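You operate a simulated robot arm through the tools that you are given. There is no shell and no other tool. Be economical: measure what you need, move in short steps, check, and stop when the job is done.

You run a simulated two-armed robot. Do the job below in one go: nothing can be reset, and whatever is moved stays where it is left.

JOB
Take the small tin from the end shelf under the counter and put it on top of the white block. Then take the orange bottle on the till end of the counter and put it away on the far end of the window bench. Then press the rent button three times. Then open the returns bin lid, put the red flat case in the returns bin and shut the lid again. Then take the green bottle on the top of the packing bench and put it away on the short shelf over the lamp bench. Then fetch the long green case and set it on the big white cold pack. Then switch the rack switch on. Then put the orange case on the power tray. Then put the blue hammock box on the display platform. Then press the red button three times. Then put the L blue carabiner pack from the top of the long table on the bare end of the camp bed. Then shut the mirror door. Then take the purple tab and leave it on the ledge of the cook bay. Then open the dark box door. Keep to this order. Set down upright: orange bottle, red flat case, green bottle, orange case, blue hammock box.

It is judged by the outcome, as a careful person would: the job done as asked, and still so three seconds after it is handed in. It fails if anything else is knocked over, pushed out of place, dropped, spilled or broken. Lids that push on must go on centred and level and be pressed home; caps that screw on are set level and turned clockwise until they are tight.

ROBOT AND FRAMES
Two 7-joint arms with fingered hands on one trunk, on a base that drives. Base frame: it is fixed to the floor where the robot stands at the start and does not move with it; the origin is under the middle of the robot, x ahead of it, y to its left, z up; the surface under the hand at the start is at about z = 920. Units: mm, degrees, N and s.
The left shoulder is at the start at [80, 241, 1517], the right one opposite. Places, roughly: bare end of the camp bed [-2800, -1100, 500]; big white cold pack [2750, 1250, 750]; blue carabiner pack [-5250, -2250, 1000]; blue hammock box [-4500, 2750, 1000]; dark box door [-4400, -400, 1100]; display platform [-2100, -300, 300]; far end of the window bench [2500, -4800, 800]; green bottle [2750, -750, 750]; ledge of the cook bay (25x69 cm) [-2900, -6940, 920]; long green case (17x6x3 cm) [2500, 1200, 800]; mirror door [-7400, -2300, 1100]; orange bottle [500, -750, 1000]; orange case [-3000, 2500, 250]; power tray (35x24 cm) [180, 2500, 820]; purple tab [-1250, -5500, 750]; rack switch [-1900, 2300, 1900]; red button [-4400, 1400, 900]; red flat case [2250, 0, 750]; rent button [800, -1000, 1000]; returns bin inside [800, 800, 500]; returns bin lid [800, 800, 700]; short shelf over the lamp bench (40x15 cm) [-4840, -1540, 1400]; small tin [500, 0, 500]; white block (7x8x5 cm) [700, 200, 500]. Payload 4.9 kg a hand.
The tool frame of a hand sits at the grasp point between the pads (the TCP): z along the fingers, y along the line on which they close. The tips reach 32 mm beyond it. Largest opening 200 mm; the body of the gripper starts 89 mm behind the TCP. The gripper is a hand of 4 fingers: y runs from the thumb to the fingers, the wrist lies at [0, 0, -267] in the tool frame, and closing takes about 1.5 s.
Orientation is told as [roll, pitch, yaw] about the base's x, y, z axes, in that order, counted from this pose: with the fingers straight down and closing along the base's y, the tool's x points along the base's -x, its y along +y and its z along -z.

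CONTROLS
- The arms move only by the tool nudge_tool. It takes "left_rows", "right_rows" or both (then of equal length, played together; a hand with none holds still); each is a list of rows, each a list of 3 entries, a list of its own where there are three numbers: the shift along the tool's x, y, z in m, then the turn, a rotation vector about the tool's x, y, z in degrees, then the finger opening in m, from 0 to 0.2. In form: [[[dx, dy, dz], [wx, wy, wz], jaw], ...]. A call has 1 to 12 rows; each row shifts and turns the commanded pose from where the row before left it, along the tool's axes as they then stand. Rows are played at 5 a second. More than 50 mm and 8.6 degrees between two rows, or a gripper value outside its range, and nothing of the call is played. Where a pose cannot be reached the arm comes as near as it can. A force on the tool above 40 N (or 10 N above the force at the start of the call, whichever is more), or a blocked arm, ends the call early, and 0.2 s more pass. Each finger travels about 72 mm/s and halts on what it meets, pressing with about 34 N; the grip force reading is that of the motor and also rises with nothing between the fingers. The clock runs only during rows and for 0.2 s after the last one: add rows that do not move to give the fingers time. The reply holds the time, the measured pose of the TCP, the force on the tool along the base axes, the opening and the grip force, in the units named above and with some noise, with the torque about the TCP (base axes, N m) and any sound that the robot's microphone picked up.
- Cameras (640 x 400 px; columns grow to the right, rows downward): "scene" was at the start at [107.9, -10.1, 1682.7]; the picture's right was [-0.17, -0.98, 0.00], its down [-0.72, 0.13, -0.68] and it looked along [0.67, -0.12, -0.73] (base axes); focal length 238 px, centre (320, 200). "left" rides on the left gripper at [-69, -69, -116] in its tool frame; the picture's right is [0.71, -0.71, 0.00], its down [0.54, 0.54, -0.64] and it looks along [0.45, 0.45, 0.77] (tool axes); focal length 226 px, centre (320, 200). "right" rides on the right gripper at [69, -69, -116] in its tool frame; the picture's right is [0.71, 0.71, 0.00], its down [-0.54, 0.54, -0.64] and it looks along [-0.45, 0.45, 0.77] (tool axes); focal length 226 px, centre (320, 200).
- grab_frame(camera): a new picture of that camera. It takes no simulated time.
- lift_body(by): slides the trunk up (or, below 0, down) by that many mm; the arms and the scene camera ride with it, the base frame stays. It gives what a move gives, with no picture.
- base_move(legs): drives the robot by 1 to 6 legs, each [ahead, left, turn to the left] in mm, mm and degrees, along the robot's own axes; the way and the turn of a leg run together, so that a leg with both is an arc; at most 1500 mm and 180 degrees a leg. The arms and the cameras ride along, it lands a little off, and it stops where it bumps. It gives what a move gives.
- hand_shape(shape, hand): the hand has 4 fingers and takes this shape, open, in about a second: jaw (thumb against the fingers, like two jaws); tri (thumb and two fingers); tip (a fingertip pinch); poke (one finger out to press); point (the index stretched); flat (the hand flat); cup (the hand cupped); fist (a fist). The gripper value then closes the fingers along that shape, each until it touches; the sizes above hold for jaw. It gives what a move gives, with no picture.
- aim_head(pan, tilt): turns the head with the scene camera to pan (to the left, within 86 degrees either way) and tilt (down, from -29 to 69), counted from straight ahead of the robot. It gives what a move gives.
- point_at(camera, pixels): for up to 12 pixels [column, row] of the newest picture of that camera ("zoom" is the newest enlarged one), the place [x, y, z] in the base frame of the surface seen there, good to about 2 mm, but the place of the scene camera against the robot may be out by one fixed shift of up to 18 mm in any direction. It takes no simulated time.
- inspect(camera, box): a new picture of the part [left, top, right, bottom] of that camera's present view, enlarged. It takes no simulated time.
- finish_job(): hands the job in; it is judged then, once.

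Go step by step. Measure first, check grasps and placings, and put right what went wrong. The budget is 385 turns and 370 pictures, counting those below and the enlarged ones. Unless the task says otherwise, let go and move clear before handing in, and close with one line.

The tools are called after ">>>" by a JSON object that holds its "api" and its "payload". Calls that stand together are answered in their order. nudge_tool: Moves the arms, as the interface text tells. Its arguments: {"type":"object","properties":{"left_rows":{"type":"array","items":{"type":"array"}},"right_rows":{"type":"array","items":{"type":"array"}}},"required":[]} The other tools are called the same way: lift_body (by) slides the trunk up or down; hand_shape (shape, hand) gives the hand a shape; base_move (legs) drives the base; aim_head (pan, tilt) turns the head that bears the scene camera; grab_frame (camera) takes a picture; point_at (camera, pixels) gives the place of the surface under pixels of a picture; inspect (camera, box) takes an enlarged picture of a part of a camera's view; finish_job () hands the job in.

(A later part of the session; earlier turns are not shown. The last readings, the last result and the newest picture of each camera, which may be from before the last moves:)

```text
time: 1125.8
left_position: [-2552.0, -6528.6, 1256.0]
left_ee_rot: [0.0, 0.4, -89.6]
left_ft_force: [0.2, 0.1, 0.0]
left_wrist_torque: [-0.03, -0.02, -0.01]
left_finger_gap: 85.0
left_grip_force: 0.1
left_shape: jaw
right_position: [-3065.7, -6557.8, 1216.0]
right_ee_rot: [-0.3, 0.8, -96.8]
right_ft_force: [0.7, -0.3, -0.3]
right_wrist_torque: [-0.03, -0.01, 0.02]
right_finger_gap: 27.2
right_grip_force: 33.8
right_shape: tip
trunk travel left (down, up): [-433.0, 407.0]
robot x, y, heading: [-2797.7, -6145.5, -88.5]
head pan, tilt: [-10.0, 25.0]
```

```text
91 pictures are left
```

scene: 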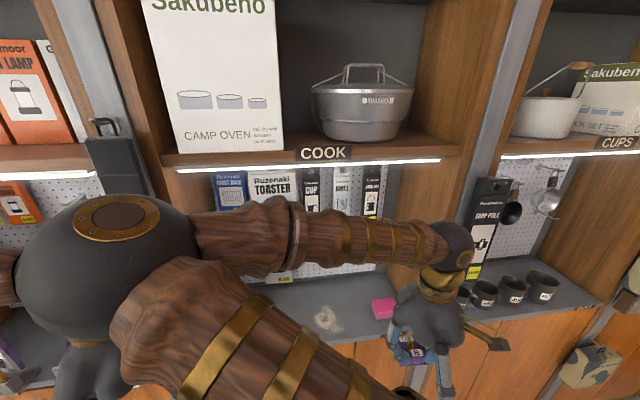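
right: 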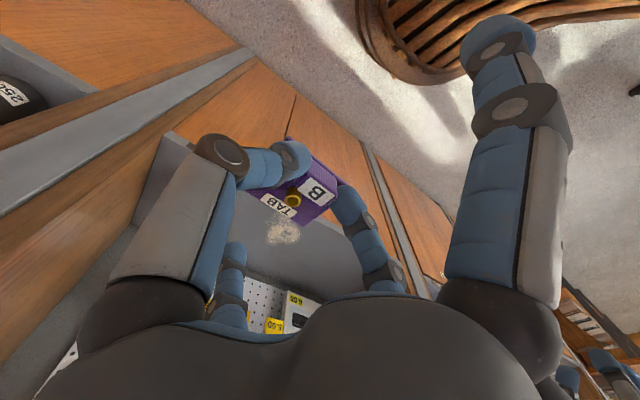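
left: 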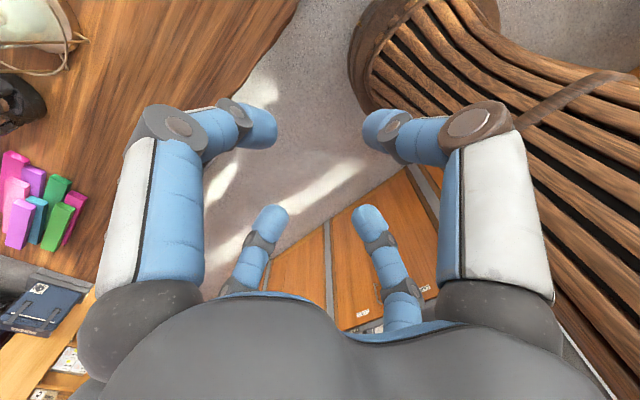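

Ledge z≈930, y −6792…−7040, x −2560…−3250, overhead shelf z≈1549. Place at (-2780,-6855), clear of the pile and pink block. Lower the hand first, then enter.

>>> {"api": "base_move", "payload": {"legs": [[0, 286, -1.5], [100, 0, 0]]}}

>>> {"api": "nudge_tool", "payload": {"right_rows": [[[0, 0, 0.042], [0, 0, -3.4], 0.01], [[0, 0, 0.042], [0, 0, -3.4], 0.01], [[0, 0, 0.042], [0, 0, 0], 0.01], [[0, 0, 0.042], [0, 0, 0], 0.01], [[0, 0, 0], [0, 0, 0], 0.01]]}}

>>> {"api": "grab_frame", "payload": {"camera": "right"}}

```text
time: 1128.6
left_position: [-2272.4, -6623.9, 1258.3]
left_ee_rot: [-0.1, 0.2, -90.9]
left_ft_force: [-0.1, 0.2, 0.1]
left_wrist_torque: [-0.05, 0.01, -0.02]
left_finger_gap: 84.7
left_grip_force: 0.1
left_shape: jaw
right_position: [-2786.0, -6639.5, 1216.5]
right_ee_rot: [-0.2, 0.6, -98.2]
right_ft_force: [1.1, 0.5, -0.8]
right_wrist_torque: [-0.04, 0.02, 0.0]
right_finger_gap: 27.4
right_grip_force: 33.8
right_shape: tip
trunk travel left (down, up): [-433.0, 407.0]
robot x, y, heading: [-2513.6, -6244.6, -89.4]
head pan, tilt: [-10.0, 25.0]
```

```text
time: 1129.8
left_position: [-2273.8, -6625.2, 1256.8]
left_ee_rot: [-0.2, 0.4, -90.9]
left_ft_force: [0.5, 0.6, 0.9]
left_wrist_torque: [-0.02, -0.02, -0.01]
left_finger_gap: 84.6
left_grip_force: 0.1
left_shape: jaw
right_position: [-2787.2, -6640.8, 1045.4]
right_ee_rot: [-0.2, 0.8, -91.5]
right_ft_force: [0.2, 0.6, -1.2]
right_wrist_torque: [-0.04, -0.01, 0.03]
right_finger_gap: 27.5
right_grip_force: 34.1
right_shape: tip
trunk travel left (down, up): [-433.0, 407.0]
robot x, y, heading: [-2512.1, -6241.4, -89.7]
head pan, tilt: [-10.0, 25.0]
```

```text
90 pictures are left
```

right: 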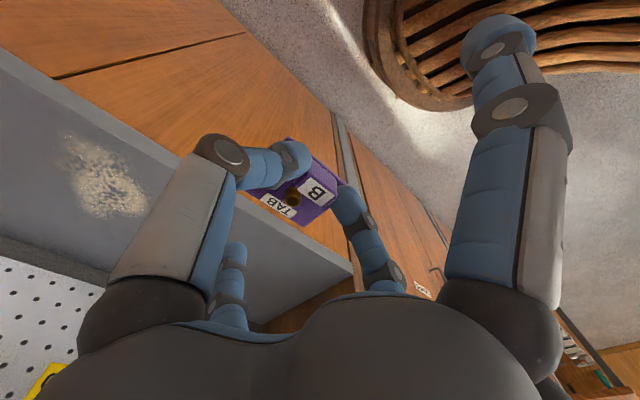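

>>> {"api": "point_at", "payload": {"camera": "right", "pixels": [[285, 255], [320, 280], [105, 175], [140, 205], [60, 90], [250, 250], [60, 250], [340, 262]]}}

>>> {"api": "nudge_tool", "payload": {"right_rows": [[[-0.045, 0.001, 0], [0, 0, 0], 0.01], [[-0.045, 0.001, 0], [0, 0, 0], 0.01], [[-0.045, 0.001, 0], [0, 0, 0], 0.01], [[-0.045, 0.001, 0], [0, 0, 0], 0.01], [[-0.03, 0.001, 0], [0, 0, 0], 0.01], [[0, 0, 0], [0, 0, 0], 0.01]]}}

>>> {"api": "grab_frame", "payload": {"camera": "right"}}

```text
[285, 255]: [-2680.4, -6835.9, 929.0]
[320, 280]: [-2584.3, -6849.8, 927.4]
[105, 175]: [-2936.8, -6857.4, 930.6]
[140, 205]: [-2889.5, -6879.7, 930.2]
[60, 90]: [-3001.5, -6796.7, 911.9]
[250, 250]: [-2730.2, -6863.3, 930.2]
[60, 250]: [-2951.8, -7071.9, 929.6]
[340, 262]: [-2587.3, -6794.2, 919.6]
```

```text
time: 1131.4
left_position: [-2279.7, -6594.3, 1266.0]
left_ee_rot: [0.2, -0.8, -91.2]
left_ft_force: [0.2, 0.3, 0.0]
left_wrist_torque: [0.0, 0.02, 0.0]
left_finger_gap: 84.9
left_grip_force: 0.1
left_shape: jaw
right_position: [-2788.3, -6819.5, 1057.9]
right_ee_rot: [0.0, -0.3, -91.2]
right_ft_force: [0.6, 0.5, -0.5]
right_wrist_torque: [0.01, 0.01, -0.01]
right_finger_gap: 27.3
right_grip_force: 33.6
right_shape: tip
trunk travel left (down, up): [-433.0, 407.0]
robot x, y, heading: [-2520.8, -6232.7, -89.9]
head pan, tilt: [-10.0, 25.0]
stopped in row 6 (right hand): the arm was blocked; the commanded pose is now the measured one
```

```text
89 pictures are left
```

right: 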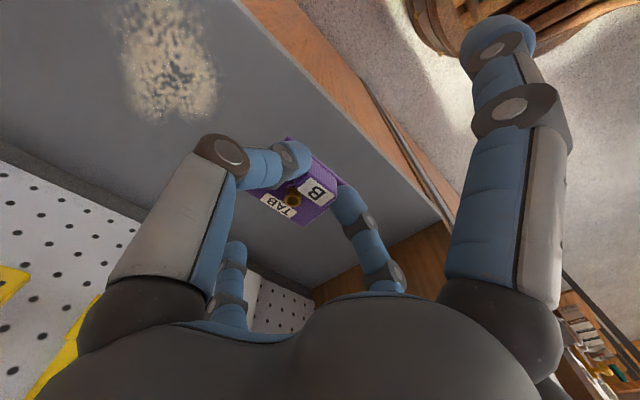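

Blocked slightly (forearm near the overhead shelf), but the tab (its body extends 26 mm further in) already lies fully over the ledge. Lower here using the trunk.

>>> {"api": "lift_body", "payload": {"by": -74}}

>>> {"api": "grab_frame", "payload": {"camera": "right"}}

```text
time: 1132.5
left_position: [-2292.1, -6605.6, 1189.8]
left_ee_rot: [0.6, -0.5, -91.4]
left_ft_force: [0.2, 0.3, 0.1]
left_wrist_torque: [0.01, 0.01, -0.02]
left_finger_gap: 84.5
left_grip_force: 0.0
left_shape: jaw
right_position: [-2804.2, -6829.0, 976.8]
right_ee_rot: [0.5, -0.1, -91.7]
right_ft_force: [0.5, -1.1, -0.3]
right_wrist_torque: [0.0, -0.04, 0.01]
right_finger_gap: 27.4
right_grip_force: 33.8
right_shape: tip
trunk travel left (down, up): [-359.0, 481.0]
robot x, y, heading: [-2518.9, -6236.0, -90.0]
head pan, tilt: [-10.0, 25.0]
```

```text
88 pictures are left
```

right: 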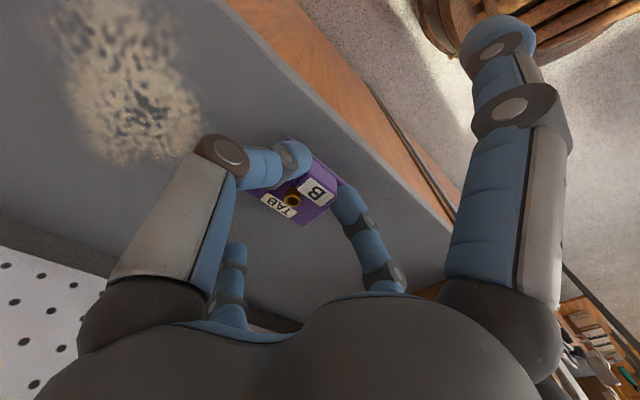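

>>> {"api": "nudge_tool", "payload": {"right_rows": [[[0, 0.012, 0], [0, 0, 0], 0.01], [[0, 0, 0.002], [0, 0, 0], 0.01], [[0, 0, 0], [0, 0, 0], 0.01], [[0, 0, 0.002], [0, 0, 0], 0.01], [[0, 0, 0], [0, 0, 0], 0.01]]}}

```text
time: 1133.7
left_position: [-2297.8, -6611.4, 1191.2]
left_ee_rot: [0.9, -0.3, -91.9]
left_ft_force: [0.2, 0.1, -0.1]
left_wrist_torque: [-0.04, 0.02, 0.01]
left_finger_gap: 85.0
left_grip_force: 0.1
left_shape: jaw
right_position: [-2800.1, -6830.1, 973.2]
right_ee_rot: [0.7, -0.2, -92.3]
right_ft_force: [-1.8, -0.8, 19.1]
right_wrist_torque: [-0.05, 0.14, 0.01]
right_finger_gap: 28.1
right_grip_force: 33.9
right_shape: tip
trunk travel left (down, up): [-359.0, 481.0]
robot x, y, heading: [-2517.3, -6236.8, -90.5]
head pan, tilt: [-10.0, 25.0]
```

Contact. Release, rise a little, and back straight out.

>>> {"api": "nudge_tool", "payload": {"right_rows": [[[0, 0, -0.0015], [0, 0, 0], 0.04], [[0, 0, 0], [0, 0, 0], 0.055], [[0, 0, 0], [0, 0, 0], 0.065], [[0, 0, -0.03], [0, 0, 0], 0.065], [[0, 0, -0.025], [0, 0, 0], 0.065], [[0.03, 0, 0], [0, 0, 0], 0.065]]}}

>>> {"api": "grab_frame", "payload": {"camera": "right"}}

```text
time: 1135.1
left_position: [-2279.5, -6615.1, 1186.7]
left_ee_rot: [0.2, 0.1, -91.1]
left_ft_force: [-1.3, -0.2, 0.7]
left_wrist_torque: [-0.02, -0.06, -0.02]
left_finger_gap: 85.0
left_grip_force: 0.1
left_shape: jaw
right_position: [-2775.5, -6810.8, 1029.1]
right_ee_rot: [0.1, 0.4, -91.0]
right_ft_force: [-2.0, 3.7, 0.8]
right_wrist_torque: [-0.38, -0.22, -0.02]
right_finger_gap: 64.9
right_grip_force: 0.0
right_shape: tip
trunk travel left (down, up): [-359.0, 481.0]
robot x, y, heading: [-2515.5, -6237.9, -89.8]
head pan, tilt: [-10.0, 25.0]
```

```text
87 pictures are left
```

right: 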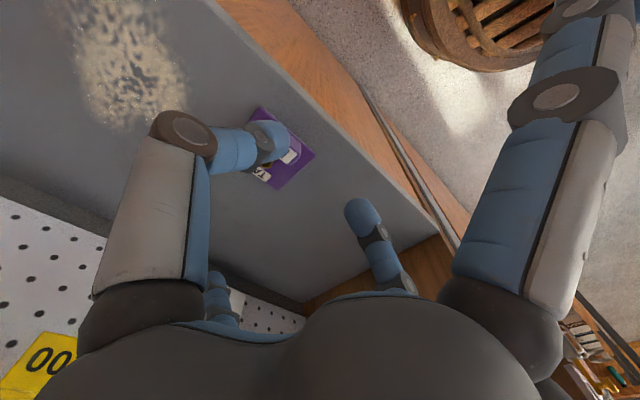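

The tab lies on the ledge. Back out.

>>> {"api": "base_move", "payload": {"legs": [[-110, 0, 0]]}}

>>> {"api": "grab_frame", "payload": {"camera": "right"}}

>>> {"api": "point_at", "payload": {"camera": "right", "pixels": [[250, 190], [230, 170], [270, 180], [245, 215]]}}

```text
time: 1136.3
left_position: [-2279.1, -6515.2, 1182.1]
left_ee_rot: [-0.1, 0.5, -91.3]
left_ft_force: [-0.2, 0.3, 0.4]
left_wrist_torque: [0.02, -0.04, -0.02]
left_finger_gap: 85.0
left_grip_force: 0.0
left_shape: jaw
right_position: [-2778.2, -6706.8, 1021.8]
right_ee_rot: [-0.2, 0.9, -91.5]
right_ft_force: [-0.6, -0.2, 0.0]
right_wrist_torque: [-0.01, -0.04, 0.01]
right_finger_gap: 64.8
right_grip_force: 0.0
right_shape: tip
trunk travel left (down, up): [-359.0, 481.0]
robot x, y, heading: [-2517.2, -6124.9, -90.0]
head pan, tilt: [-10.0, 25.0]
```

```text
86 pictures are left
```

right: 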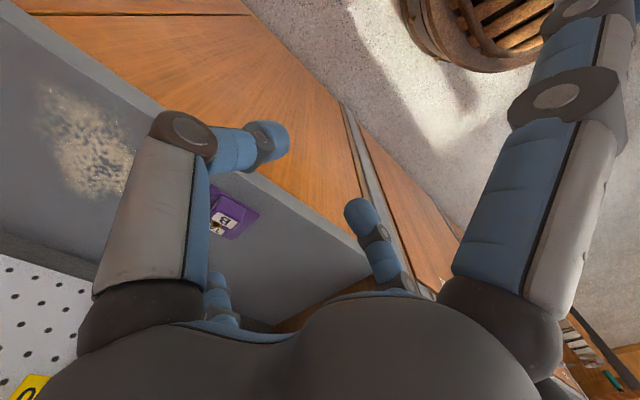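

```text
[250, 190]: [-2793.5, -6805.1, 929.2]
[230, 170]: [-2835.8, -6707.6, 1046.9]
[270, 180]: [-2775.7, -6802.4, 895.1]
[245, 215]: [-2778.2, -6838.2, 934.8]
```

The purple tab rests on the COOK ledge. Last: the dark box door at the lamp bench. Drive back north.

>>> {"api": "hand_shape", "payload": {"shape": "jaw", "hand": "right"}}

>>> {"api": "base_move", "payload": {"legs": [[0, -1320, 0], [-1500, 0, 0], [-1500, 0, 0], [0, 0, -90], [-80, 0, 0]]}}

>>> {"api": "base_move", "payload": {"legs": [[0, -1400, 0], [0, -1250, 0]]}}

>>> {"api": "aim_head", "payload": {"pan": -5, "tilt": 25}}

>>> {"api": "grab_frame", "payload": {"camera": "scene"}}

```text
time: 1137.2
left_position: [-2279.0, -6515.0, 1182.8]
left_ee_rot: [0.1, 0.4, -91.2]
left_ft_force: [0.4, -0.3, 0.2]
left_wrist_torque: [0.04, -0.03, -0.03]
left_finger_gap: 85.0
left_grip_force: 0.0
left_shape: jaw
right_position: [-2778.0, -6705.5, 1024.1]
right_ee_rot: [-0.1, 0.8, -91.5]
right_ft_force: [0.5, 0.1, 0.2]
right_wrist_torque: [0.01, -0.02, 0.01]
right_finger_gap: 199.9
right_grip_force: 0.0
right_shape: jaw
trunk travel left (down, up): [-359.0, 481.0]
robot x, y, heading: [-2518.6, -6127.9, -90.1]
head pan, tilt: [-10.0, 25.0]
```

```text
time: 1140.3
left_position: [-2751.4, -6515.3, 1181.2]
left_ee_rot: [0.1, 0.4, -91.2]
left_ft_force: [-2.2, 0.7, 0.0]
left_wrist_torque: [-0.04, -0.16, 0.01]
left_finger_gap: 84.8
left_grip_force: 0.1
left_shape: jaw
right_position: [-3240.9, -6709.1, 1022.4]
right_ee_rot: [0.9, 1.0, -90.3]
right_ft_force: [28.0, -11.1, -3.2]
right_wrist_torque: [0.96, 1.72, 2.48]
right_finger_gap: 200.0
right_grip_force: 0.0
right_shape: jaw
trunk travel left (down, up): [-359.0, 481.0]
robot x, y, heading: [-2984.6, -6125.3, -90.1]
head pan, tilt: [-10.0, 25.0]
stopped in leg 1: the force on the tool passed its limit at 74 N (the readings are from after the stop); the commanded pose is now the measured one
```

```text
time: 1141.3
left_position: [-2756.4, -6512.2, 1181.3]
left_ee_rot: [-0.1, 0.4, -91.0]
left_ft_force: [-0.2, -0.2, 0.0]
left_wrist_torque: [-0.02, -0.07, 0.02]
left_finger_gap: 84.6
left_grip_force: 0.1
left_shape: jaw
right_position: [-3240.3, -6707.2, 1023.1]
right_ee_rot: [1.0, 1.2, -89.6]
right_ft_force: [24.3, -0.3, 1.8]
right_wrist_torque: [-0.05, 1.42, 2.07]
right_finger_gap: 200.0
right_grip_force: 0.1
right_shape: jaw
trunk travel left (down, up): [-359.0, 481.0]
robot x, y, heading: [-2995.3, -6126.9, -89.7]
head pan, tilt: [-10.0, 25.0]
stopped in leg 1: the force on the tool passed its limit at 49 N (the readings are from after the stop); the commanded pose is now the measured one
```

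```text
time: 1142.0
left_position: [-2754.8, -6513.2, 1181.4]
left_ee_rot: [-0.2, 0.4, -91.0]
left_ft_force: [0.5, -1.1, -0.1]
left_wrist_torque: [-0.01, -0.02, -0.01]
left_finger_gap: 84.7
left_grip_force: 0.0
left_shape: jaw
right_position: [-3242.6, -6707.0, 1023.5]
right_ee_rot: [0.8, 1.2, -90.0]
right_ft_force: [32.0, 1.6, 0.2]
right_wrist_torque: [0.02, 1.9, 2.74]
right_finger_gap: 200.0
right_grip_force: 0.0
right_shape: jaw
trunk travel left (down, up): [-359.0, 481.0]
robot x, y, heading: [-2999.4, -6126.3, -89.6]
head pan, tilt: [-5.0, 25.0]
```

```text
85 pictures are left
```

scene: 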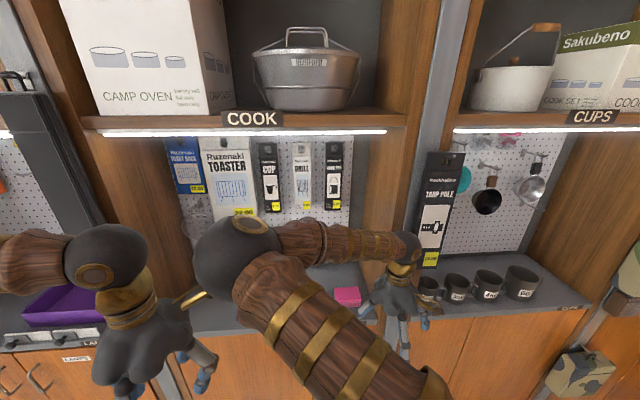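

I strafed with the hand still reaching into the bay; it touched the pillar. Move back the other way, withdraw, and check that nothing shifted.

>>> {"api": "base_move", "payload": {"legs": [[0, 70, 0], [-200, 0, 0]]}}

>>> {"api": "grab_frame", "payload": {"camera": "scene"}}

>>> {"api": "inspect", "payload": {"camera": "scene", "box": [300, 130, 520, 330]}}

```text
time: 1143.8
left_position: [-2696.1, -6411.1, 1182.9]
left_ee_rot: [-0.4, 0.2, -92.1]
left_ft_force: [0.8, 1.7, 0.1]
left_wrist_torque: [-0.12, 0.08, -0.01]
left_finger_gap: 84.7
left_grip_force: 0.0
left_shape: jaw
right_position: [-3188.6, -6592.8, 1027.0]
right_ee_rot: [0.6, 0.9, -91.2]
right_ft_force: [1.0, 1.9, 0.0]
right_wrist_torque: [-0.1, 0.11, -0.04]
right_finger_gap: 200.1
right_grip_force: 0.1
right_shape: jaw
trunk travel left (down, up): [-359.0, 481.0]
robot x, y, heading: [-2934.7, -6026.0, -90.9]
head pan, tilt: [-5.0, 25.0]
stopped in leg 2: the robot was blocked; the commanded pose is now the measured one
```

```text
84 pictures are left
```

scene: 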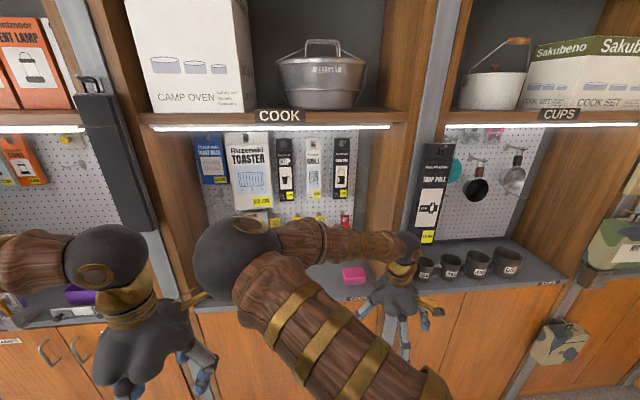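

```text
2.00 times, centred on (410, 230) of scene
```

zoom: 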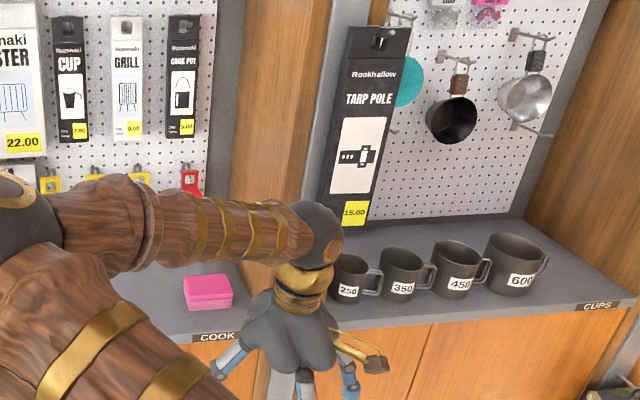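

Nothing moved (pink block, mugs and hanging pack in place). Retract the right hand and then strafe out west.

>>> {"api": "nudge_tool", "payload": {"right_rows": [[[0.045, 0, -0.01], [0, 0, 0], 0.08], [[0.045, 0, -0.01], [0, 0, 0], 0.08], [[0.045, 0, -0.01], [0, 0, 0], 0.08], [[0, 0, -0.04], [0, 0, 0], 0.08], [[0, 0, -0.04], [0, 0, 0], 0.08], [[0, 0, 0], [0, 0, 0], 0.08]]}}

>>> {"api": "base_move", "payload": {"legs": [[30, 0, 0.8], [0, -920, 0], [-1500, 0, 0], [-1400, 0, 0], [0, 0, -90], [0, -200, 0]]}}

```text
time: 1145.2
left_position: [-2703.0, -6418.5, 1181.1]
left_ee_rot: [0.0, 0.4, -92.1]
left_ft_force: [-0.4, 0.7, -0.5]
left_wrist_torque: [0.01, -0.02, 0.0]
left_finger_gap: 84.9
left_grip_force: 0.0
left_shape: jaw
right_position: [-3198.7, -6463.5, 1132.3]
right_ee_rot: [0.6, 1.5, -91.8]
right_ft_force: [0.5, -0.1, -0.2]
right_wrist_torque: [0.0, -0.03, 0.0]
right_finger_gap: 80.0
right_grip_force: 0.0
right_shape: jaw
trunk travel left (down, up): [-359.0, 481.0]
robot x, y, heading: [-2933.1, -6026.1, -91.2]
head pan, tilt: [-5.0, 25.0]
```

```text
time: 1169.1
left_position: [-4205.2, -3178.1, 1181.0]
left_ee_rot: [-0.1, 0.5, 177.6]
left_ft_force: [0.2, -0.8, 0.2]
left_wrist_torque: [0.03, -0.02, -0.01]
left_finger_gap: 85.0
left_grip_force: 0.0
left_shape: jaw
right_position: [-4250.0, -2683.2, 1132.5]
right_ee_rot: [0.4, 1.6, 178.3]
right_ft_force: [0.0, 0.2, -0.8]
right_wrist_torque: [0.04, 0.0, -0.02]
right_finger_gap: 80.3
right_grip_force: 0.0
right_shape: jaw
trunk travel left (down, up): [-359.0, 481.0]
robot x, y, heading: [-3814.6, -2947.5, 178.5]
head pan, tilt: [-5.0, 25.0]
```

>>> {"api": "base_move", "payload": {"legs": [[-60, 0, 1.5], [0, -1300, 0], [0, -1150, 0]]}}

>>> {"api": "aim_head", "payload": {"pan": -5, "tilt": 20}}

>>> {"api": "grab_frame", "payload": {"camera": "scene"}}

```text
time: 1181.6
left_position: [-4132.2, -765.5, 1181.7]
left_ee_rot: [-0.1, 0.5, 178.7]
left_ft_force: [0.1, 0.1, -0.2]
left_wrist_torque: [0.02, -0.01, 0.01]
left_finger_gap: 84.8
left_grip_force: 0.0
left_shape: jaw
right_position: [-4186.0, -269.8, 1134.0]
right_ee_rot: [0.3, 1.4, 179.3]
right_ft_force: [1.2, -0.2, -0.8]
right_wrist_torque: [-0.03, -0.01, 0.05]
right_finger_gap: 80.0
right_grip_force: 0.1
right_shape: jaw
trunk travel left (down, up): [-359.0, 481.0]
robot x, y, heading: [-3744.5, -530.7, 179.7]
head pan, tilt: [-5.0, 25.0]
```

```text
time: 1182.2
left_position: [-4131.8, -765.1, 1182.5]
left_ee_rot: [0.0, 0.5, 178.8]
left_ft_force: [-0.2, 0.0, -0.8]
left_wrist_torque: [0.0, 0.02, 0.02]
left_finger_gap: 84.6
left_grip_force: 0.1
left_shape: jaw
right_position: [-4185.1, -269.2, 1132.8]
right_ee_rot: [0.4, 1.6, 179.3]
right_ft_force: [0.6, 1.3, -0.3]
right_wrist_torque: [0.0, 0.04, 0.01]
right_finger_gap: 80.4
right_grip_force: 0.1
right_shape: jaw
trunk travel left (down, up): [-359.0, 481.0]
robot x, y, heading: [-3744.7, -528.1, 179.8]
head pan, tilt: [-5.0, 20.0]
```

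```text
82 pictures are left
```

scene: 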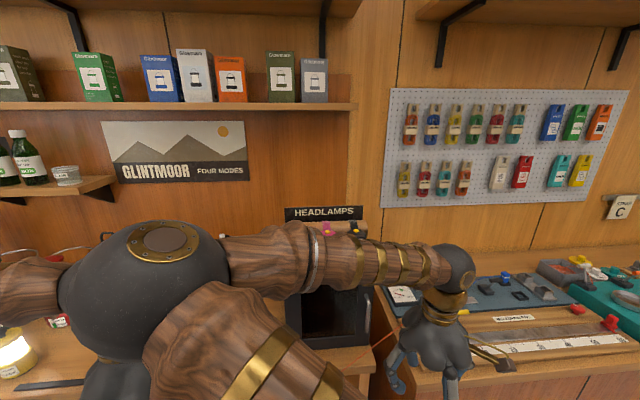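

The dark HEADLAMPS box is at (328,310), hidden by the right arm. Shift right so the left hand faces it.

>>> {"api": "base_move", "payload": {"legs": [[-60, -330, 0]]}}

>>> {"api": "nudge_tool", "payload": {"right_rows": [[[0, -0.045, 0.03], [0, 0, 0], 0.08], [[0, -0.045, 0.02], [0, 0, 0], 0.08], [[0, -0.045, 0.02], [0, 0, 0], 0.08], [[0, -0.045, 0], [0, 0, 0], 0.08]]}}

>>> {"api": "aim_head", "payload": {"pan": 25, "tilt": 25}}

>>> {"api": "grab_frame", "payload": {"camera": "scene"}}

```text
time: 1184.4
left_position: [-4072.9, -431.9, 1181.0]
left_ee_rot: [0.0, 0.4, 178.0]
left_ft_force: [0.0, 0.2, 0.2]
left_wrist_torque: [0.01, 0.04, -0.01]
left_finger_gap: 84.9
left_grip_force: 0.1
left_shape: jaw
right_position: [-4121.1, 64.4, 1133.4]
right_ee_rot: [0.2, 1.6, 178.8]
right_ft_force: [-0.6, -0.3, 0.8]
right_wrist_torque: [0.03, 0.01, -0.03]
right_finger_gap: 80.1
right_grip_force: 0.1
right_shape: jaw
trunk travel left (down, up): [-359.0, 481.0]
robot x, y, heading: [-3682.0, -195.0, 179.3]
head pan, tilt: [-5.0, 20.0]
```

```text
refused: row 1 steps farther than a row can; nothing moved
```

```text
time: 1185.4
left_position: [-4071.8, -430.1, 1182.3]
left_ee_rot: [-0.1, 0.6, 178.1]
left_ft_force: [0.7, 0.0, -0.4]
left_wrist_torque: [-0.01, -0.01, 0.01]
left_finger_gap: 84.8
left_grip_force: 0.0
left_shape: jaw
right_position: [-4120.8, 66.2, 1131.3]
right_ee_rot: [0.3, 1.6, 178.7]
right_ft_force: [0.3, -0.2, 0.4]
right_wrist_torque: [-0.03, 0.0, 0.0]
right_finger_gap: 80.4
right_grip_force: 0.1
right_shape: jaw
trunk travel left (down, up): [-359.0, 481.0]
robot x, y, heading: [-3680.0, -194.8, 179.3]
head pan, tilt: [25.0, 25.0]
```

```text
81 pictures are left
```

scene: 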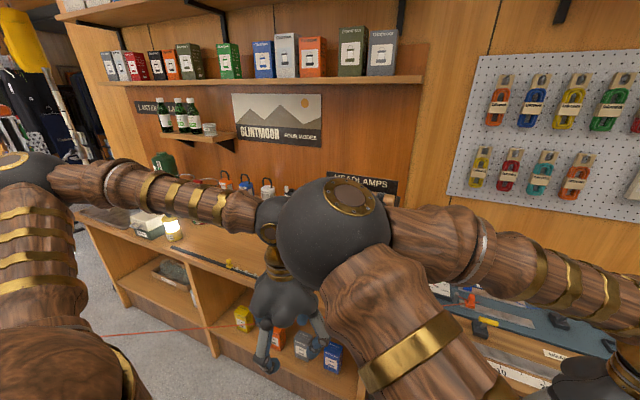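

>>> {"api": "grab_frame", "payload": {"camera": "right"}}

>>> {"api": "base_move", "payload": {"legs": [[0, -250, 0]]}}

>>> {"api": "aim_head", "payload": {"pan": 45, "tilt": 25}}

>>> {"api": "grab_frame", "payload": {"camera": "scene"}}

```text
80 pictures are left
```

right: 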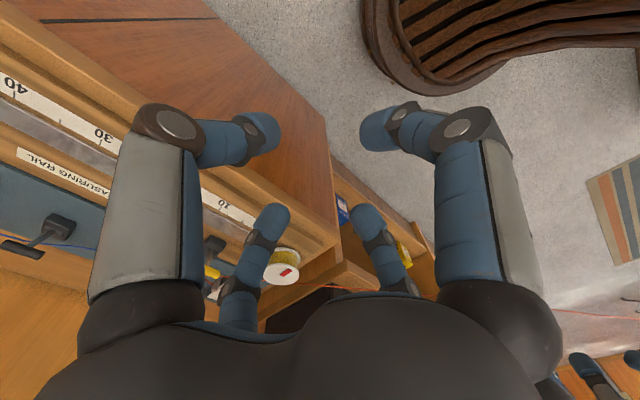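

```text
time: 1187.2
left_position: [-4069.1, -181.1, 1180.7]
left_ee_rot: [-0.1, 0.5, 178.1]
left_ft_force: [-0.5, -0.8, 0.1]
left_wrist_torque: [0.04, 0.02, -0.01]
left_finger_gap: 84.6
left_grip_force: 0.1
left_shape: jaw
right_position: [-4117.2, 314.2, 1132.3]
right_ee_rot: [0.2, 1.6, 178.9]
right_ft_force: [-1.1, 0.3, -0.2]
right_wrist_torque: [0.05, -0.03, 0.0]
right_finger_gap: 80.3
right_grip_force: 0.1
right_shape: jaw
trunk travel left (down, up): [-359.0, 481.0]
robot x, y, heading: [-3680.2, 53.6, 179.2]
head pan, tilt: [25.0, 25.0]
```

```text
time: 1188.0
left_position: [-4068.7, -180.6, 1182.3]
left_ee_rot: [0.0, 0.6, 178.2]
left_ft_force: [-0.4, 1.3, 1.1]
left_wrist_torque: [-0.01, 0.0, -0.02]
left_finger_gap: 84.9
left_grip_force: 0.2
left_shape: jaw
right_position: [-4117.8, 316.5, 1132.7]
right_ee_rot: [0.2, 1.6, 178.7]
right_ft_force: [-0.2, 0.1, -0.2]
right_wrist_torque: [-0.01, -0.01, -0.01]
right_finger_gap: 80.4
right_grip_force: 0.1
right_shape: jaw
trunk travel left (down, up): [-359.0, 481.0]
robot x, y, heading: [-3679.3, 51.5, 179.1]
head pan, tilt: [45.0, 25.0]
```

```text
79 pictures are left
```

scene: 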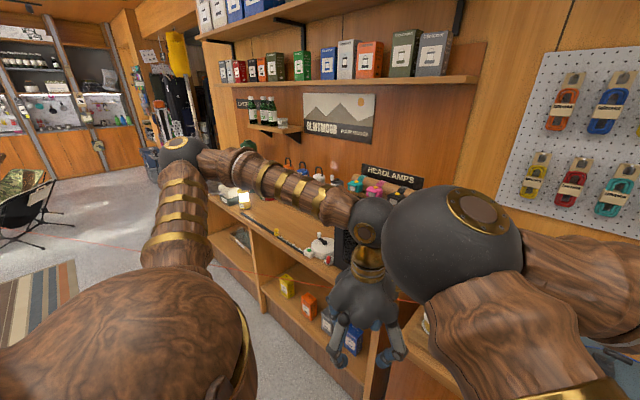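

Lower both hands out of the sight line and look from in front of the box.

>>> {"api": "nudge_tool", "payload": {"left_rows": [[[0, 0, 0.048], [0, 0, 0], 0.085], [[0, 0, 0.048], [0, 0, 0], 0.085], [[0, 0, 0.048], [0, 0, 0], 0.085], [[0, 0, 0.048], [0, 0, 0], 0.085], [[0, 0, 0.048], [0, 0, 0], 0.085], [[0, 0, 0.048], [0, 0, 0], 0.085], [[0, 0, 0.048], [0, 0, 0], 0.085]], "right_rows": [[[0, 0, 0.048], [0, 0, 0], 0.08], [[0, 0, 0.048], [0, 0, 0], 0.08], [[0, 0, 0.048], [0, 0, 0], 0.08], [[0, 0, 0.048], [0, 0, 0], 0.08], [[0, 0, 0.048], [0, 0, 0], 0.08], [[0, 0, 0.048], [0, 0, 0], 0.08], [[0, 0, 0.048], [0, 0, 0], 0.08]]}}

>>> {"api": "base_move", "payload": {"legs": [[0, 420, 0.8]]}}

>>> {"api": "aim_head", "payload": {"pan": 0, "tilt": 25}}

>>> {"api": "grab_frame", "payload": {"camera": "scene"}}

```text
time: 1189.6
left_position: [-4085.0, -181.1, 847.9]
left_ee_rot: [-0.1, 0.6, 178.1]
left_ft_force: [-0.3, 0.1, 0.5]
left_wrist_torque: [0.01, -0.04, 0.02]
left_finger_gap: 84.7
left_grip_force: 0.0
left_shape: jaw
left hand out of reach, approached as far as the arm can: row 1, 2
right_position: [-4110.8, 313.6, 796.4]
right_ee_rot: [0.2, 1.6, 178.8]
right_ft_force: [0.0, 0.4, -0.3]
right_wrist_torque: [0.01, -0.04, -0.02]
right_finger_gap: 80.2
right_grip_force: 0.0
right_shape: jaw
trunk travel left (down, up): [-359.0, 481.0]
robot x, y, heading: [-3680.0, 54.7, 179.5]
head pan, tilt: [45.0, 25.0]
```

```text
time: 1192.2
left_position: [-4084.6, -600.9, 849.1]
left_ee_rot: [-0.2, 0.5, 178.6]
left_ft_force: [1.0, -0.5, -0.3]
left_wrist_torque: [-0.03, 0.01, -0.01]
left_finger_gap: 85.0
left_grip_force: 0.0
left_shape: jaw
right_position: [-4116.6, -103.6, 797.5]
right_ee_rot: [0.3, 1.6, 179.1]
right_ft_force: [0.5, -0.8, -0.9]
right_wrist_torque: [-0.04, 0.03, -0.02]
right_finger_gap: 80.3
right_grip_force: 0.0
right_shape: jaw
trunk travel left (down, up): [-359.0, 481.0]
robot x, y, heading: [-3680.9, -361.5, 179.6]
head pan, tilt: [45.0, 25.0]
```

```text
time: 1193.3
left_position: [-4085.0, -598.7, 848.5]
left_ee_rot: [-0.2, 0.5, 178.6]
left_ft_force: [-0.1, 0.5, -0.2]
left_wrist_torque: [-0.01, 0.01, -0.01]
left_finger_gap: 84.7
left_grip_force: 0.1
left_shape: jaw
right_position: [-4116.1, -104.1, 797.2]
right_ee_rot: [0.3, 1.6, 179.1]
right_ft_force: [-0.1, -0.6, -0.1]
right_wrist_torque: [0.01, -0.01, 0.01]
right_finger_gap: 80.3
right_grip_force: 0.1
right_shape: jaw
trunk travel left (down, up): [-359.0, 481.0]
robot x, y, heading: [-3682.4, -360.8, 179.9]
head pan, tilt: [0.0, 25.0]
```

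```text
78 pictures are left
```

scene: 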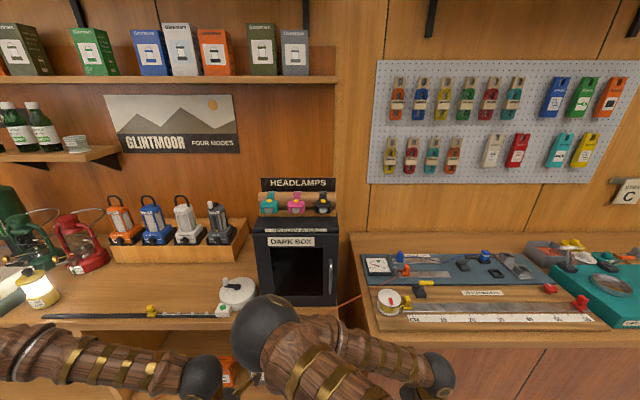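

Now "DARK BOX" is clearly visible with a door and a vertical handle at its right edge (334,270). Enlarge and measure.

>>> {"api": "inspect", "payload": {"camera": "scene", "box": [240, 170, 360, 320]}}

>>> {"api": "point_at", "payload": {"camera": "scene", "pixels": [[260, 235], [334, 235], [270, 285], [334, 300], [333, 265], [334, 285], [300, 270], [325, 250], [252, 250], [337, 270], [300, 212], [234, 290]]}}

```text
2.67 times, centred on (300, 245) of scene
```

zoom: 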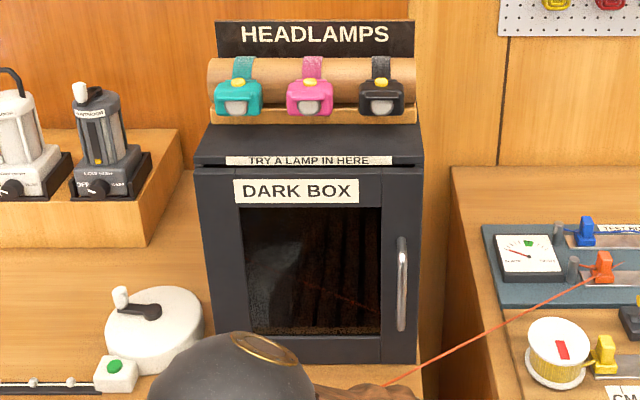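

```text
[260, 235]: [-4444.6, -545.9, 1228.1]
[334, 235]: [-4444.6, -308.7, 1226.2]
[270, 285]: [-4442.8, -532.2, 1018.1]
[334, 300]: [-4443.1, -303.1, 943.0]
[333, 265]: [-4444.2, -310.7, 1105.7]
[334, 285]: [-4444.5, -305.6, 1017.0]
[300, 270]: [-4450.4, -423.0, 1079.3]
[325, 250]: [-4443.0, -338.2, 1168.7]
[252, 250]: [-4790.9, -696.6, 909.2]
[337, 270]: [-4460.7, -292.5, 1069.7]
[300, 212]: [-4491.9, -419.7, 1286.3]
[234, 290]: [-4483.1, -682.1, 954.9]
```

Front face x=-4444, y −565…−290. Handle is the chrome bar at zoom (401,285), hinge on the left. Measure the handle.

>>> {"api": "point_at", "payload": {"camera": "zoom", "pixels": [[401, 250], [401, 270], [401, 285], [401, 310], [402, 240], [402, 325], [408, 285], [392, 285], [415, 220], [200, 250]]}}

```text
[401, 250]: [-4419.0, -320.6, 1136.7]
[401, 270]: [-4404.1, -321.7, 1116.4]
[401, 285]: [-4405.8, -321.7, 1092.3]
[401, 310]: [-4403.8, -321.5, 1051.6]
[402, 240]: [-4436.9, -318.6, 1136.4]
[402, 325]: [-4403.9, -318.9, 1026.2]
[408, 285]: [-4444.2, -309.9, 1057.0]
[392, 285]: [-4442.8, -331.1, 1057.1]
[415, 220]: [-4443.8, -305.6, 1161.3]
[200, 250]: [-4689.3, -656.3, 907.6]
```

Handle bar: vertical at (-4410,-318), z≈1020–1120, 25 mm behind-clearance. I'll pinch it with a horizontal left hand (tip shape, closing along y) and swing the door. Prepare the pose.

>>> {"api": "nudge_tool", "payload": {"left_rows": [[[0, 0, -0.048], [0, 0, 0], 0.06], [[0, 0, -0.048], [0, 0, 0], 0.06], [[0, 0, -0.048], [0, 0, 0], 0.06], [[0, 0, -0.048], [0, 0, 0], 0.06], [[0, 0, -0.048], [0, 0, 0], 0.06], [[0, 0, -0.048], [0, 0, 0], 0.06], [[0, 0, -0.048], [0, 0, 0], 0.06], [[-0.048, 0, 0], [0, 0, 0], 0.06], [[-0.048, 0, 0], [0, 0, 0], 0.06], [[-0.048, 0, 0], [0, 0, 0], 0.06], [[-0.048, 0, 0], [0, 0, 0], 0.06], [[-0.048, 0, 0], [0, 0, 0], 0.06]]}}

>>> {"api": "lift_body", "payload": {"by": -130}}

>>> {"api": "base_move", "payload": {"legs": [[-40, 0, 0]]}}

>>> {"api": "nudge_tool", "payload": {"left_rows": [[[0, 0, 0], [0, -7.5, 0], 0.06], [[0, 0, 0], [0, -7.5, 0], 0.06], [[0, 0, 0], [0, -7.5, 0], 0.06], [[0, 0, 0], [0, -7.5, 0], 0.06], [[0, 0, 0], [0, -7.5, 0], 0.06], [[0, 0, 0], [0, -7.5, 0], 0.06], [[0, 0, 0], [0, -7.5, 0], 0.06], [[0, 0, 0], [0, -7.5, 0], 0.06], [[0, 0, 0], [0, -7.5, 0], 0.06], [[0, 0, 0], [0, -7.5, 0], 0.06], [[0, 0, 0], [0, -7.5, 0], 0.06]]}}

```text
time: 1195.9
left_position: [-4328.6, -592.7, 1180.8]
left_ee_rot: [0.0, 0.6, 178.5]
left_ft_force: [-0.2, -0.1, -0.4]
left_wrist_torque: [-0.01, -0.02, 0.0]
left_finger_gap: 60.5
left_grip_force: 0.0
left_shape: jaw
right_position: [-4117.3, -103.2, 795.6]
right_ee_rot: [0.4, 1.7, 179.3]
right_ft_force: [-0.4, 0.7, 0.9]
right_wrist_torque: [0.0, 0.0, 0.02]
right_finger_gap: 80.4
right_grip_force: 0.0
right_shape: jaw
trunk travel left (down, up): [-359.0, 481.0]
robot x, y, heading: [-3685.2, -360.8, 179.8]
head pan, tilt: [0.0, 25.0]
```

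```text
time: 1197.5
left_position: [-4326.0, -594.3, 1053.7]
left_ee_rot: [-0.1, 0.5, 178.5]
left_ft_force: [-0.3, -0.2, 0.4]
left_wrist_torque: [-0.05, 0.0, 0.02]
left_finger_gap: 60.2
left_grip_force: 0.1
left_shape: jaw
right_position: [-4115.8, -104.4, 667.7]
right_ee_rot: [0.4, 1.5, 179.2]
right_ft_force: [0.7, 0.7, 0.2]
right_wrist_torque: [0.03, 0.02, 0.02]
right_finger_gap: 80.7
right_grip_force: 0.1
right_shape: jaw
trunk travel left (down, up): [-229.0, 611.0]
robot x, y, heading: [-3686.6, -361.7, 179.9]
head pan, tilt: [0.0, 25.0]
```

```text
time: 1198.4
left_position: [-4290.0, -594.5, 1051.1]
left_ee_rot: [-0.1, 0.4, 178.6]
left_ft_force: [0.0, 0.5, 0.0]
left_wrist_torque: [-0.03, -0.07, 0.0]
left_finger_gap: 60.2
left_grip_force: 0.2
left_shape: jaw
right_position: [-4078.8, -104.5, 666.8]
right_ee_rot: [0.2, 1.7, 179.2]
right_ft_force: [0.2, 0.2, -0.3]
right_wrist_torque: [-0.03, 0.0, -0.03]
right_finger_gap: 80.1
right_grip_force: 0.1
right_shape: jaw
trunk travel left (down, up): [-229.0, 611.0]
robot x, y, heading: [-3644.5, -360.1, 179.8]
head pan, tilt: [0.0, 25.0]
```

```text
time: 1200.8
left_position: [-4287.9, -594.5, 1052.2]
left_ee_rot: [-0.1, -63.1, 178.8]
left_ft_force: [-0.3, -0.6, -0.7]
left_wrist_torque: [0.0, 0.03, -0.03]
left_finger_gap: 60.3
left_grip_force: 0.1
left_shape: jaw
left hand out of reach, approached as far as the arm can: row 9, 10, 11
right_position: [-4077.3, -104.6, 667.0]
right_ee_rot: [0.3, 1.6, 179.2]
right_ft_force: [-0.4, -0.5, -0.1]
right_wrist_torque: [0.0, 0.01, 0.0]
right_finger_gap: 80.2
right_grip_force: 0.0
right_shape: jaw
trunk travel left (down, up): [-229.0, 611.0]
robot x, y, heading: [-3642.6, -362.2, 179.6]
head pan, tilt: [0.0, 25.0]
```

The hand points 27° below horizontal. Roll it 45° (so the four fingertips straddle the vertical bar), raise 20 mm, and shift the base right to line up.

>>> {"api": "nudge_tool", "payload": {"left_rows": [[[0, 0, 0], [0, 0, 7.5], 0.07], [[0, 0, 0], [0, 0, 7.5], 0.07], [[0, 0, 0], [0, 0, 7.5], 0.07], [[0, 0, 0], [0, 0, 7.5], 0.07], [[0, 0, 0], [0, 0, 7.5], 0.07], [[0, 0, 0], [0, 0, 7.5], 0.07], [[-0.0126, 0.0126, -0.0091], [0, 0, 0], 0.07], [[0, 0, 0], [0, 0, 0], 0.07]]}}

>>> {"api": "base_move", "payload": {"legs": [[0, -276, 0.3]]}}

>>> {"api": "grab_frame", "payload": {"camera": "left"}}

```text
time: 1202.6
left_position: [-4291.1, -593.2, 1073.0]
left_ee_rot: [54.4, -39.1, 112.9]
left_ft_force: [0.0, 0.3, -0.6]
left_wrist_torque: [0.02, 0.0, -0.01]
left_finger_gap: 69.7
left_grip_force: 0.0
left_shape: jaw
right_position: [-4075.8, -103.2, 667.7]
right_ee_rot: [0.3, 1.5, 179.3]
right_ft_force: [-0.5, 0.1, 0.2]
right_wrist_torque: [0.02, 0.0, 0.0]
right_finger_gap: 80.5
right_grip_force: 0.0
right_shape: jaw
trunk travel left (down, up): [-229.0, 611.0]
robot x, y, heading: [-3644.6, -364.1, 179.5]
head pan, tilt: [0.0, 25.0]
```

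```text
time: 1204.5
left_position: [-4287.7, -323.5, 1071.8]
left_ee_rot: [54.4, -39.3, 113.4]
left_ft_force: [0.0, 0.0, -0.5]
left_wrist_torque: [0.01, -0.04, 0.04]
left_finger_gap: 69.7
left_grip_force: 0.0
left_shape: jaw
right_position: [-4078.0, 165.7, 666.3]
right_ee_rot: [0.4, 1.6, 179.6]
right_ft_force: [0.3, 0.0, -0.4]
right_wrist_torque: [0.0, -0.02, 0.04]
right_finger_gap: 80.2
right_grip_force: 0.0
right_shape: jaw
trunk travel left (down, up): [-229.0, 611.0]
robot x, y, heading: [-3641.9, -86.4, -179.7]
head pan, tilt: [0.0, 25.0]
```

```text
76 pictures are left
```

left: 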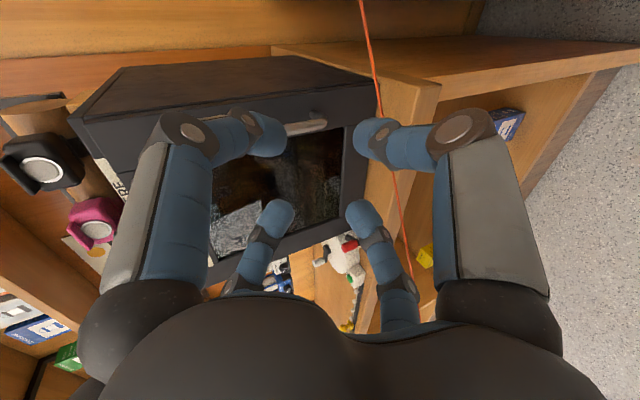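

The handle is visible at (305,125). Measure it.

>>> {"api": "point_at", "payload": {"camera": "left", "pixels": [[295, 128], [305, 126], [320, 122], [312, 124], [330, 110], [300, 140], [260, 90], [345, 140]]}}

```text
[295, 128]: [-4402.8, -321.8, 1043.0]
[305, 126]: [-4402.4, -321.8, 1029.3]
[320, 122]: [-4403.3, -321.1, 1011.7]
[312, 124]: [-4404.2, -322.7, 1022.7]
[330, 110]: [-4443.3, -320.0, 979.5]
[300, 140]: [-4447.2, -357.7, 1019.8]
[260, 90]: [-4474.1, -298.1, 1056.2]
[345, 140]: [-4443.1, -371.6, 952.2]
```

Bar centre (-4408,-320). Drive ahead 98 mm so the fingertips straddle it, then check.

>>> {"api": "base_move", "payload": {"legs": [[98, 0, 0]]}}

>>> {"api": "grab_frame", "payload": {"camera": "left"}}

```text
time: 1205.7
left_position: [-4385.2, -325.1, 1070.9]
left_ee_rot: [54.4, -39.2, 113.4]
left_ft_force: [0.4, 0.1, -0.4]
left_wrist_torque: [-0.03, 0.03, -0.02]
left_finger_gap: 69.8
left_grip_force: 0.1
left_shape: jaw
right_position: [-4176.3, 166.0, 666.9]
right_ee_rot: [0.3, 1.5, 179.7]
right_ft_force: [0.3, 0.0, 0.1]
right_wrist_torque: [0.02, -0.03, -0.01]
right_finger_gap: 80.3
right_grip_force: 0.1
right_shape: jaw
trunk travel left (down, up): [-229.0, 611.0]
robot x, y, heading: [-3737.6, -88.1, -179.7]
head pan, tilt: [0.0, 25.0]
```

```text
75 pictures are left
```

left: 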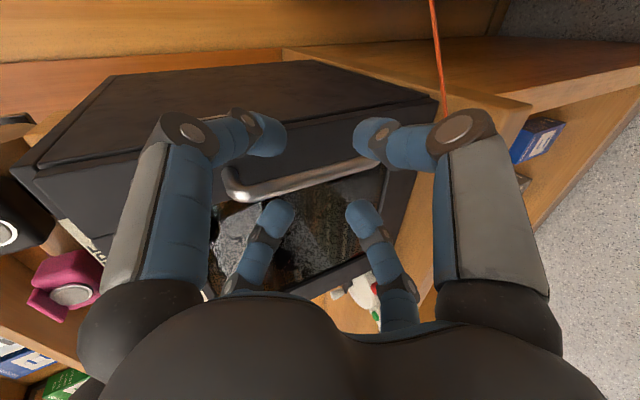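

The bar lies between the finger pairs. Adjust a few mm and close.

>>> {"api": "nudge_tool", "payload": {"left_rows": [[[-0.0054, -0.0002, 0.0071], [0, 0, 0], 0.07], [[0, 0, 0], [0, 0, 0], 0.04], [[0, 0, 0], [0, 0, 0], 0.02], [[0, 0, 0], [0, 0, 0], 0.0], [[0, 0, 0], [0, 0, 0], 0.0], [[0, 0, 0], [0, 0, 0], 0.0], [[0, 0, 0], [0, 0, 0], 0.0]]}}

>>> {"api": "grab_frame", "payload": {"camera": "left"}}

```text
time: 1207.2
left_position: [-4392.9, -321.4, 1071.8]
left_ee_rot: [54.3, -39.2, 113.5]
left_ft_force: [-0.2, 0.1, -5.2]
left_wrist_torque: [0.04, -0.38, 0.02]
left_finger_gap: 13.5
left_grip_force: 34.1
left_shape: jaw
right_position: [-4176.9, 165.6, 666.9]
right_ee_rot: [0.3, 1.6, 179.8]
right_ft_force: [0.1, -0.1, 0.2]
right_wrist_torque: [-0.04, 0.0, 0.03]
right_finger_gap: 80.2
right_grip_force: 0.0
right_shape: jaw
trunk travel left (down, up): [-229.0, 611.0]
robot x, y, heading: [-3740.5, -89.9, -179.8]
head pan, tilt: [0.0, 25.0]
```

```text
74 pictures are left
```

left: 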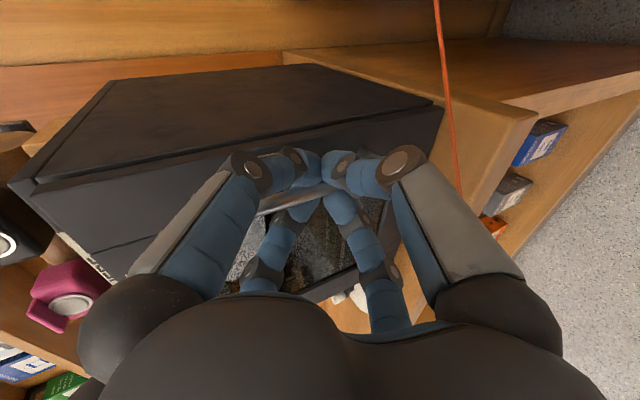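

The bar is gripped (13.5 mm). Pull along the door's arc by driving back.

>>> {"api": "base_move", "payload": {"legs": [[-42, 9, 0], [-39, 16, 0], [-36, 23, 0]]}}

>>> {"api": "grab_frame", "payload": {"camera": "left"}}

>>> {"api": "grab_frame", "payload": {"camera": "scene"}}

```text
time: 1209.1
left_position: [-4279.2, -370.3, 1071.8]
left_ee_rot: [54.3, -39.3, 113.6]
left_ft_force: [-12.1, -16.3, -2.1]
left_wrist_torque: [-0.13, -0.03, 0.17]
left_finger_gap: 12.9
left_grip_force: 34.2
left_shape: jaw
right_position: [-4060.6, 118.7, 665.1]
right_ee_rot: [0.2, 1.8, 179.7]
right_ft_force: [0.3, 0.4, 0.4]
right_wrist_torque: [-0.01, -0.01, 0.02]
right_finger_gap: 80.1
right_grip_force: 0.1
right_shape: jaw
trunk travel left (down, up): [-229.0, 611.0]
robot x, y, heading: [-3622.1, -132.2, -179.7]
head pan, tilt: [0.0, 25.0]
```

```text
73 pictures are left
```

left: 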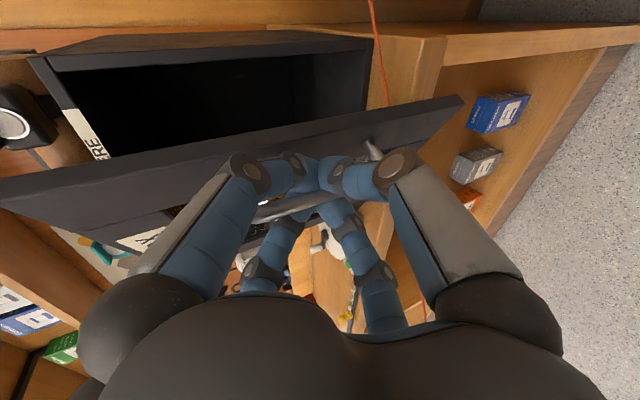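

```text
72 pictures are left
```

scene: 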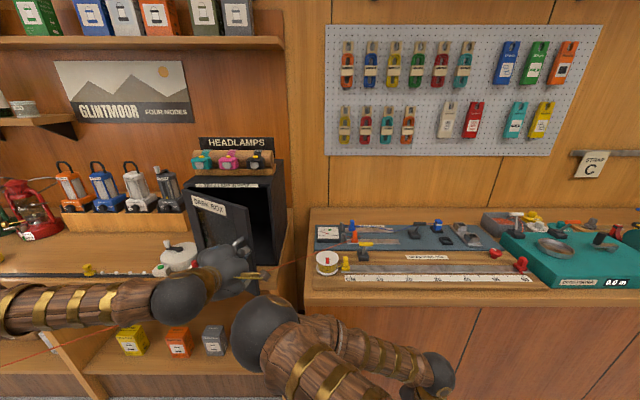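

Door is ~30° open. Continue pulling along the arc.

>>> {"api": "base_move", "payload": {"legs": [[-32, 29, 0], [-26, 34, 0]]}}

>>> {"api": "grab_frame", "payload": {"camera": "left"}}

```text
time: 1210.5
left_position: [-4225.2, -431.1, 1070.8]
left_ee_rot: [54.3, -39.1, 113.6]
left_ft_force: [-21.7, -12.7, -4.5]
left_wrist_torque: [-0.04, -0.06, 0.05]
left_finger_gap: 12.9
left_grip_force: 33.8
left_shape: jaw
right_position: [-4003.8, 57.4, 666.6]
right_ee_rot: [0.2, 1.7, 179.5]
right_ft_force: [-0.1, 0.8, 0.5]
right_wrist_torque: [-0.05, 0.02, -0.02]
right_finger_gap: 80.3
right_grip_force: 0.1
right_shape: jaw
trunk travel left (down, up): [-229.0, 611.0]
robot x, y, heading: [-3569.1, -197.6, -180.1]
head pan, tilt: [0.0, 25.0]
```

```text
71 pictures are left
```

left: 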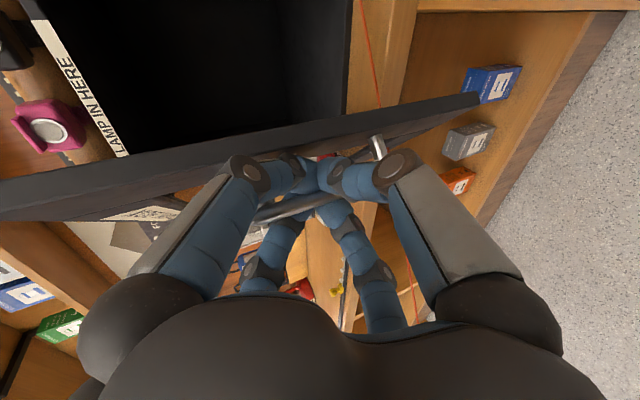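

About 50° now. Continue to ~80°.

>>> {"api": "base_move", "payload": {"legs": [[-20, 38, 0], [-10, 38, 0]]}}

>>> {"api": "base_move", "payload": {"legs": [[-2, 38, 0]]}}

>>> {"api": "grab_frame", "payload": {"camera": "left"}}

>>> {"api": "grab_frame", "payload": {"camera": "scene"}}

```text
time: 1211.9
left_position: [-4193.5, -501.7, 1072.0]
left_ee_rot: [54.5, -39.0, 113.4]
left_ft_force: [-12.7, 2.9, -3.7]
left_wrist_torque: [1.8, 0.51, -1.53]
left_finger_gap: 10.4
left_grip_force: 33.6
left_shape: jaw
right_position: [-3972.5, -13.8, 665.5]
right_ee_rot: [0.3, 1.6, 179.5]
right_ft_force: [-0.2, -0.6, -0.9]
right_wrist_torque: [0.0, 0.02, -0.03]
right_finger_gap: 80.2
right_grip_force: 0.0
right_shape: jaw
trunk travel left (down, up): [-229.0, 611.0]
robot x, y, heading: [-3536.1, -272.6, 179.9]
head pan, tilt: [0.0, 25.0]
```

```text
time: 1212.7
left_position: [-4186.6, -535.0, 1075.5]
left_ee_rot: [54.6, -39.2, 112.8]
left_ft_force: [16.8, 17.5, -1.7]
left_wrist_torque: [3.26, 1.67, -3.78]
left_finger_gap: 10.1
left_grip_force: 33.7
left_shape: jaw
right_position: [-3969.6, -50.2, 667.2]
right_ee_rot: [0.4, 1.4, 179.5]
right_ft_force: [-0.2, 0.2, 0.5]
right_wrist_torque: [-0.01, -0.01, 0.02]
right_finger_gap: 80.4
right_grip_force: 0.0
right_shape: jaw
trunk travel left (down, up): [-229.0, 611.0]
robot x, y, heading: [-3535.3, -307.3, 180.1]
head pan, tilt: [0.0, 25.0]
```

```text
70 pictures are left
```

left: 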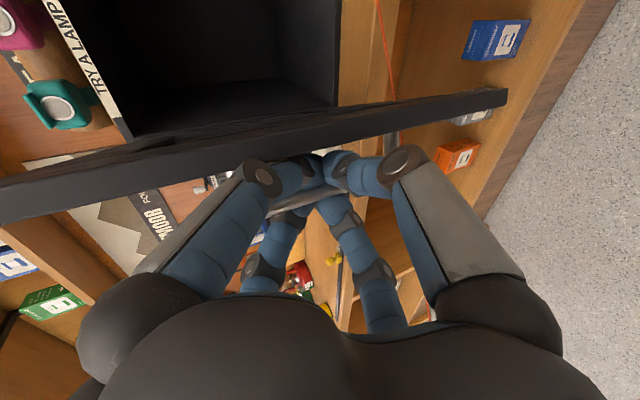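

```text
69 pictures are left
```

scene: 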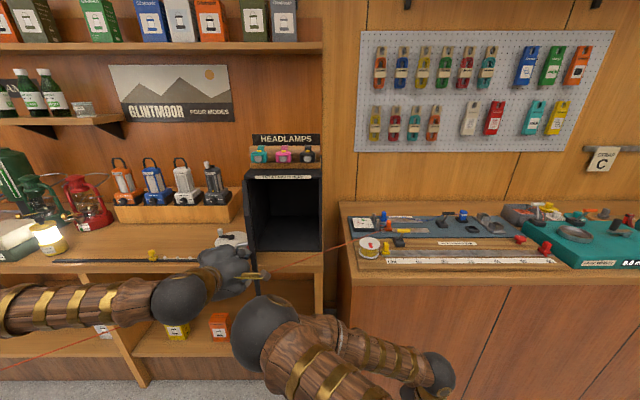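

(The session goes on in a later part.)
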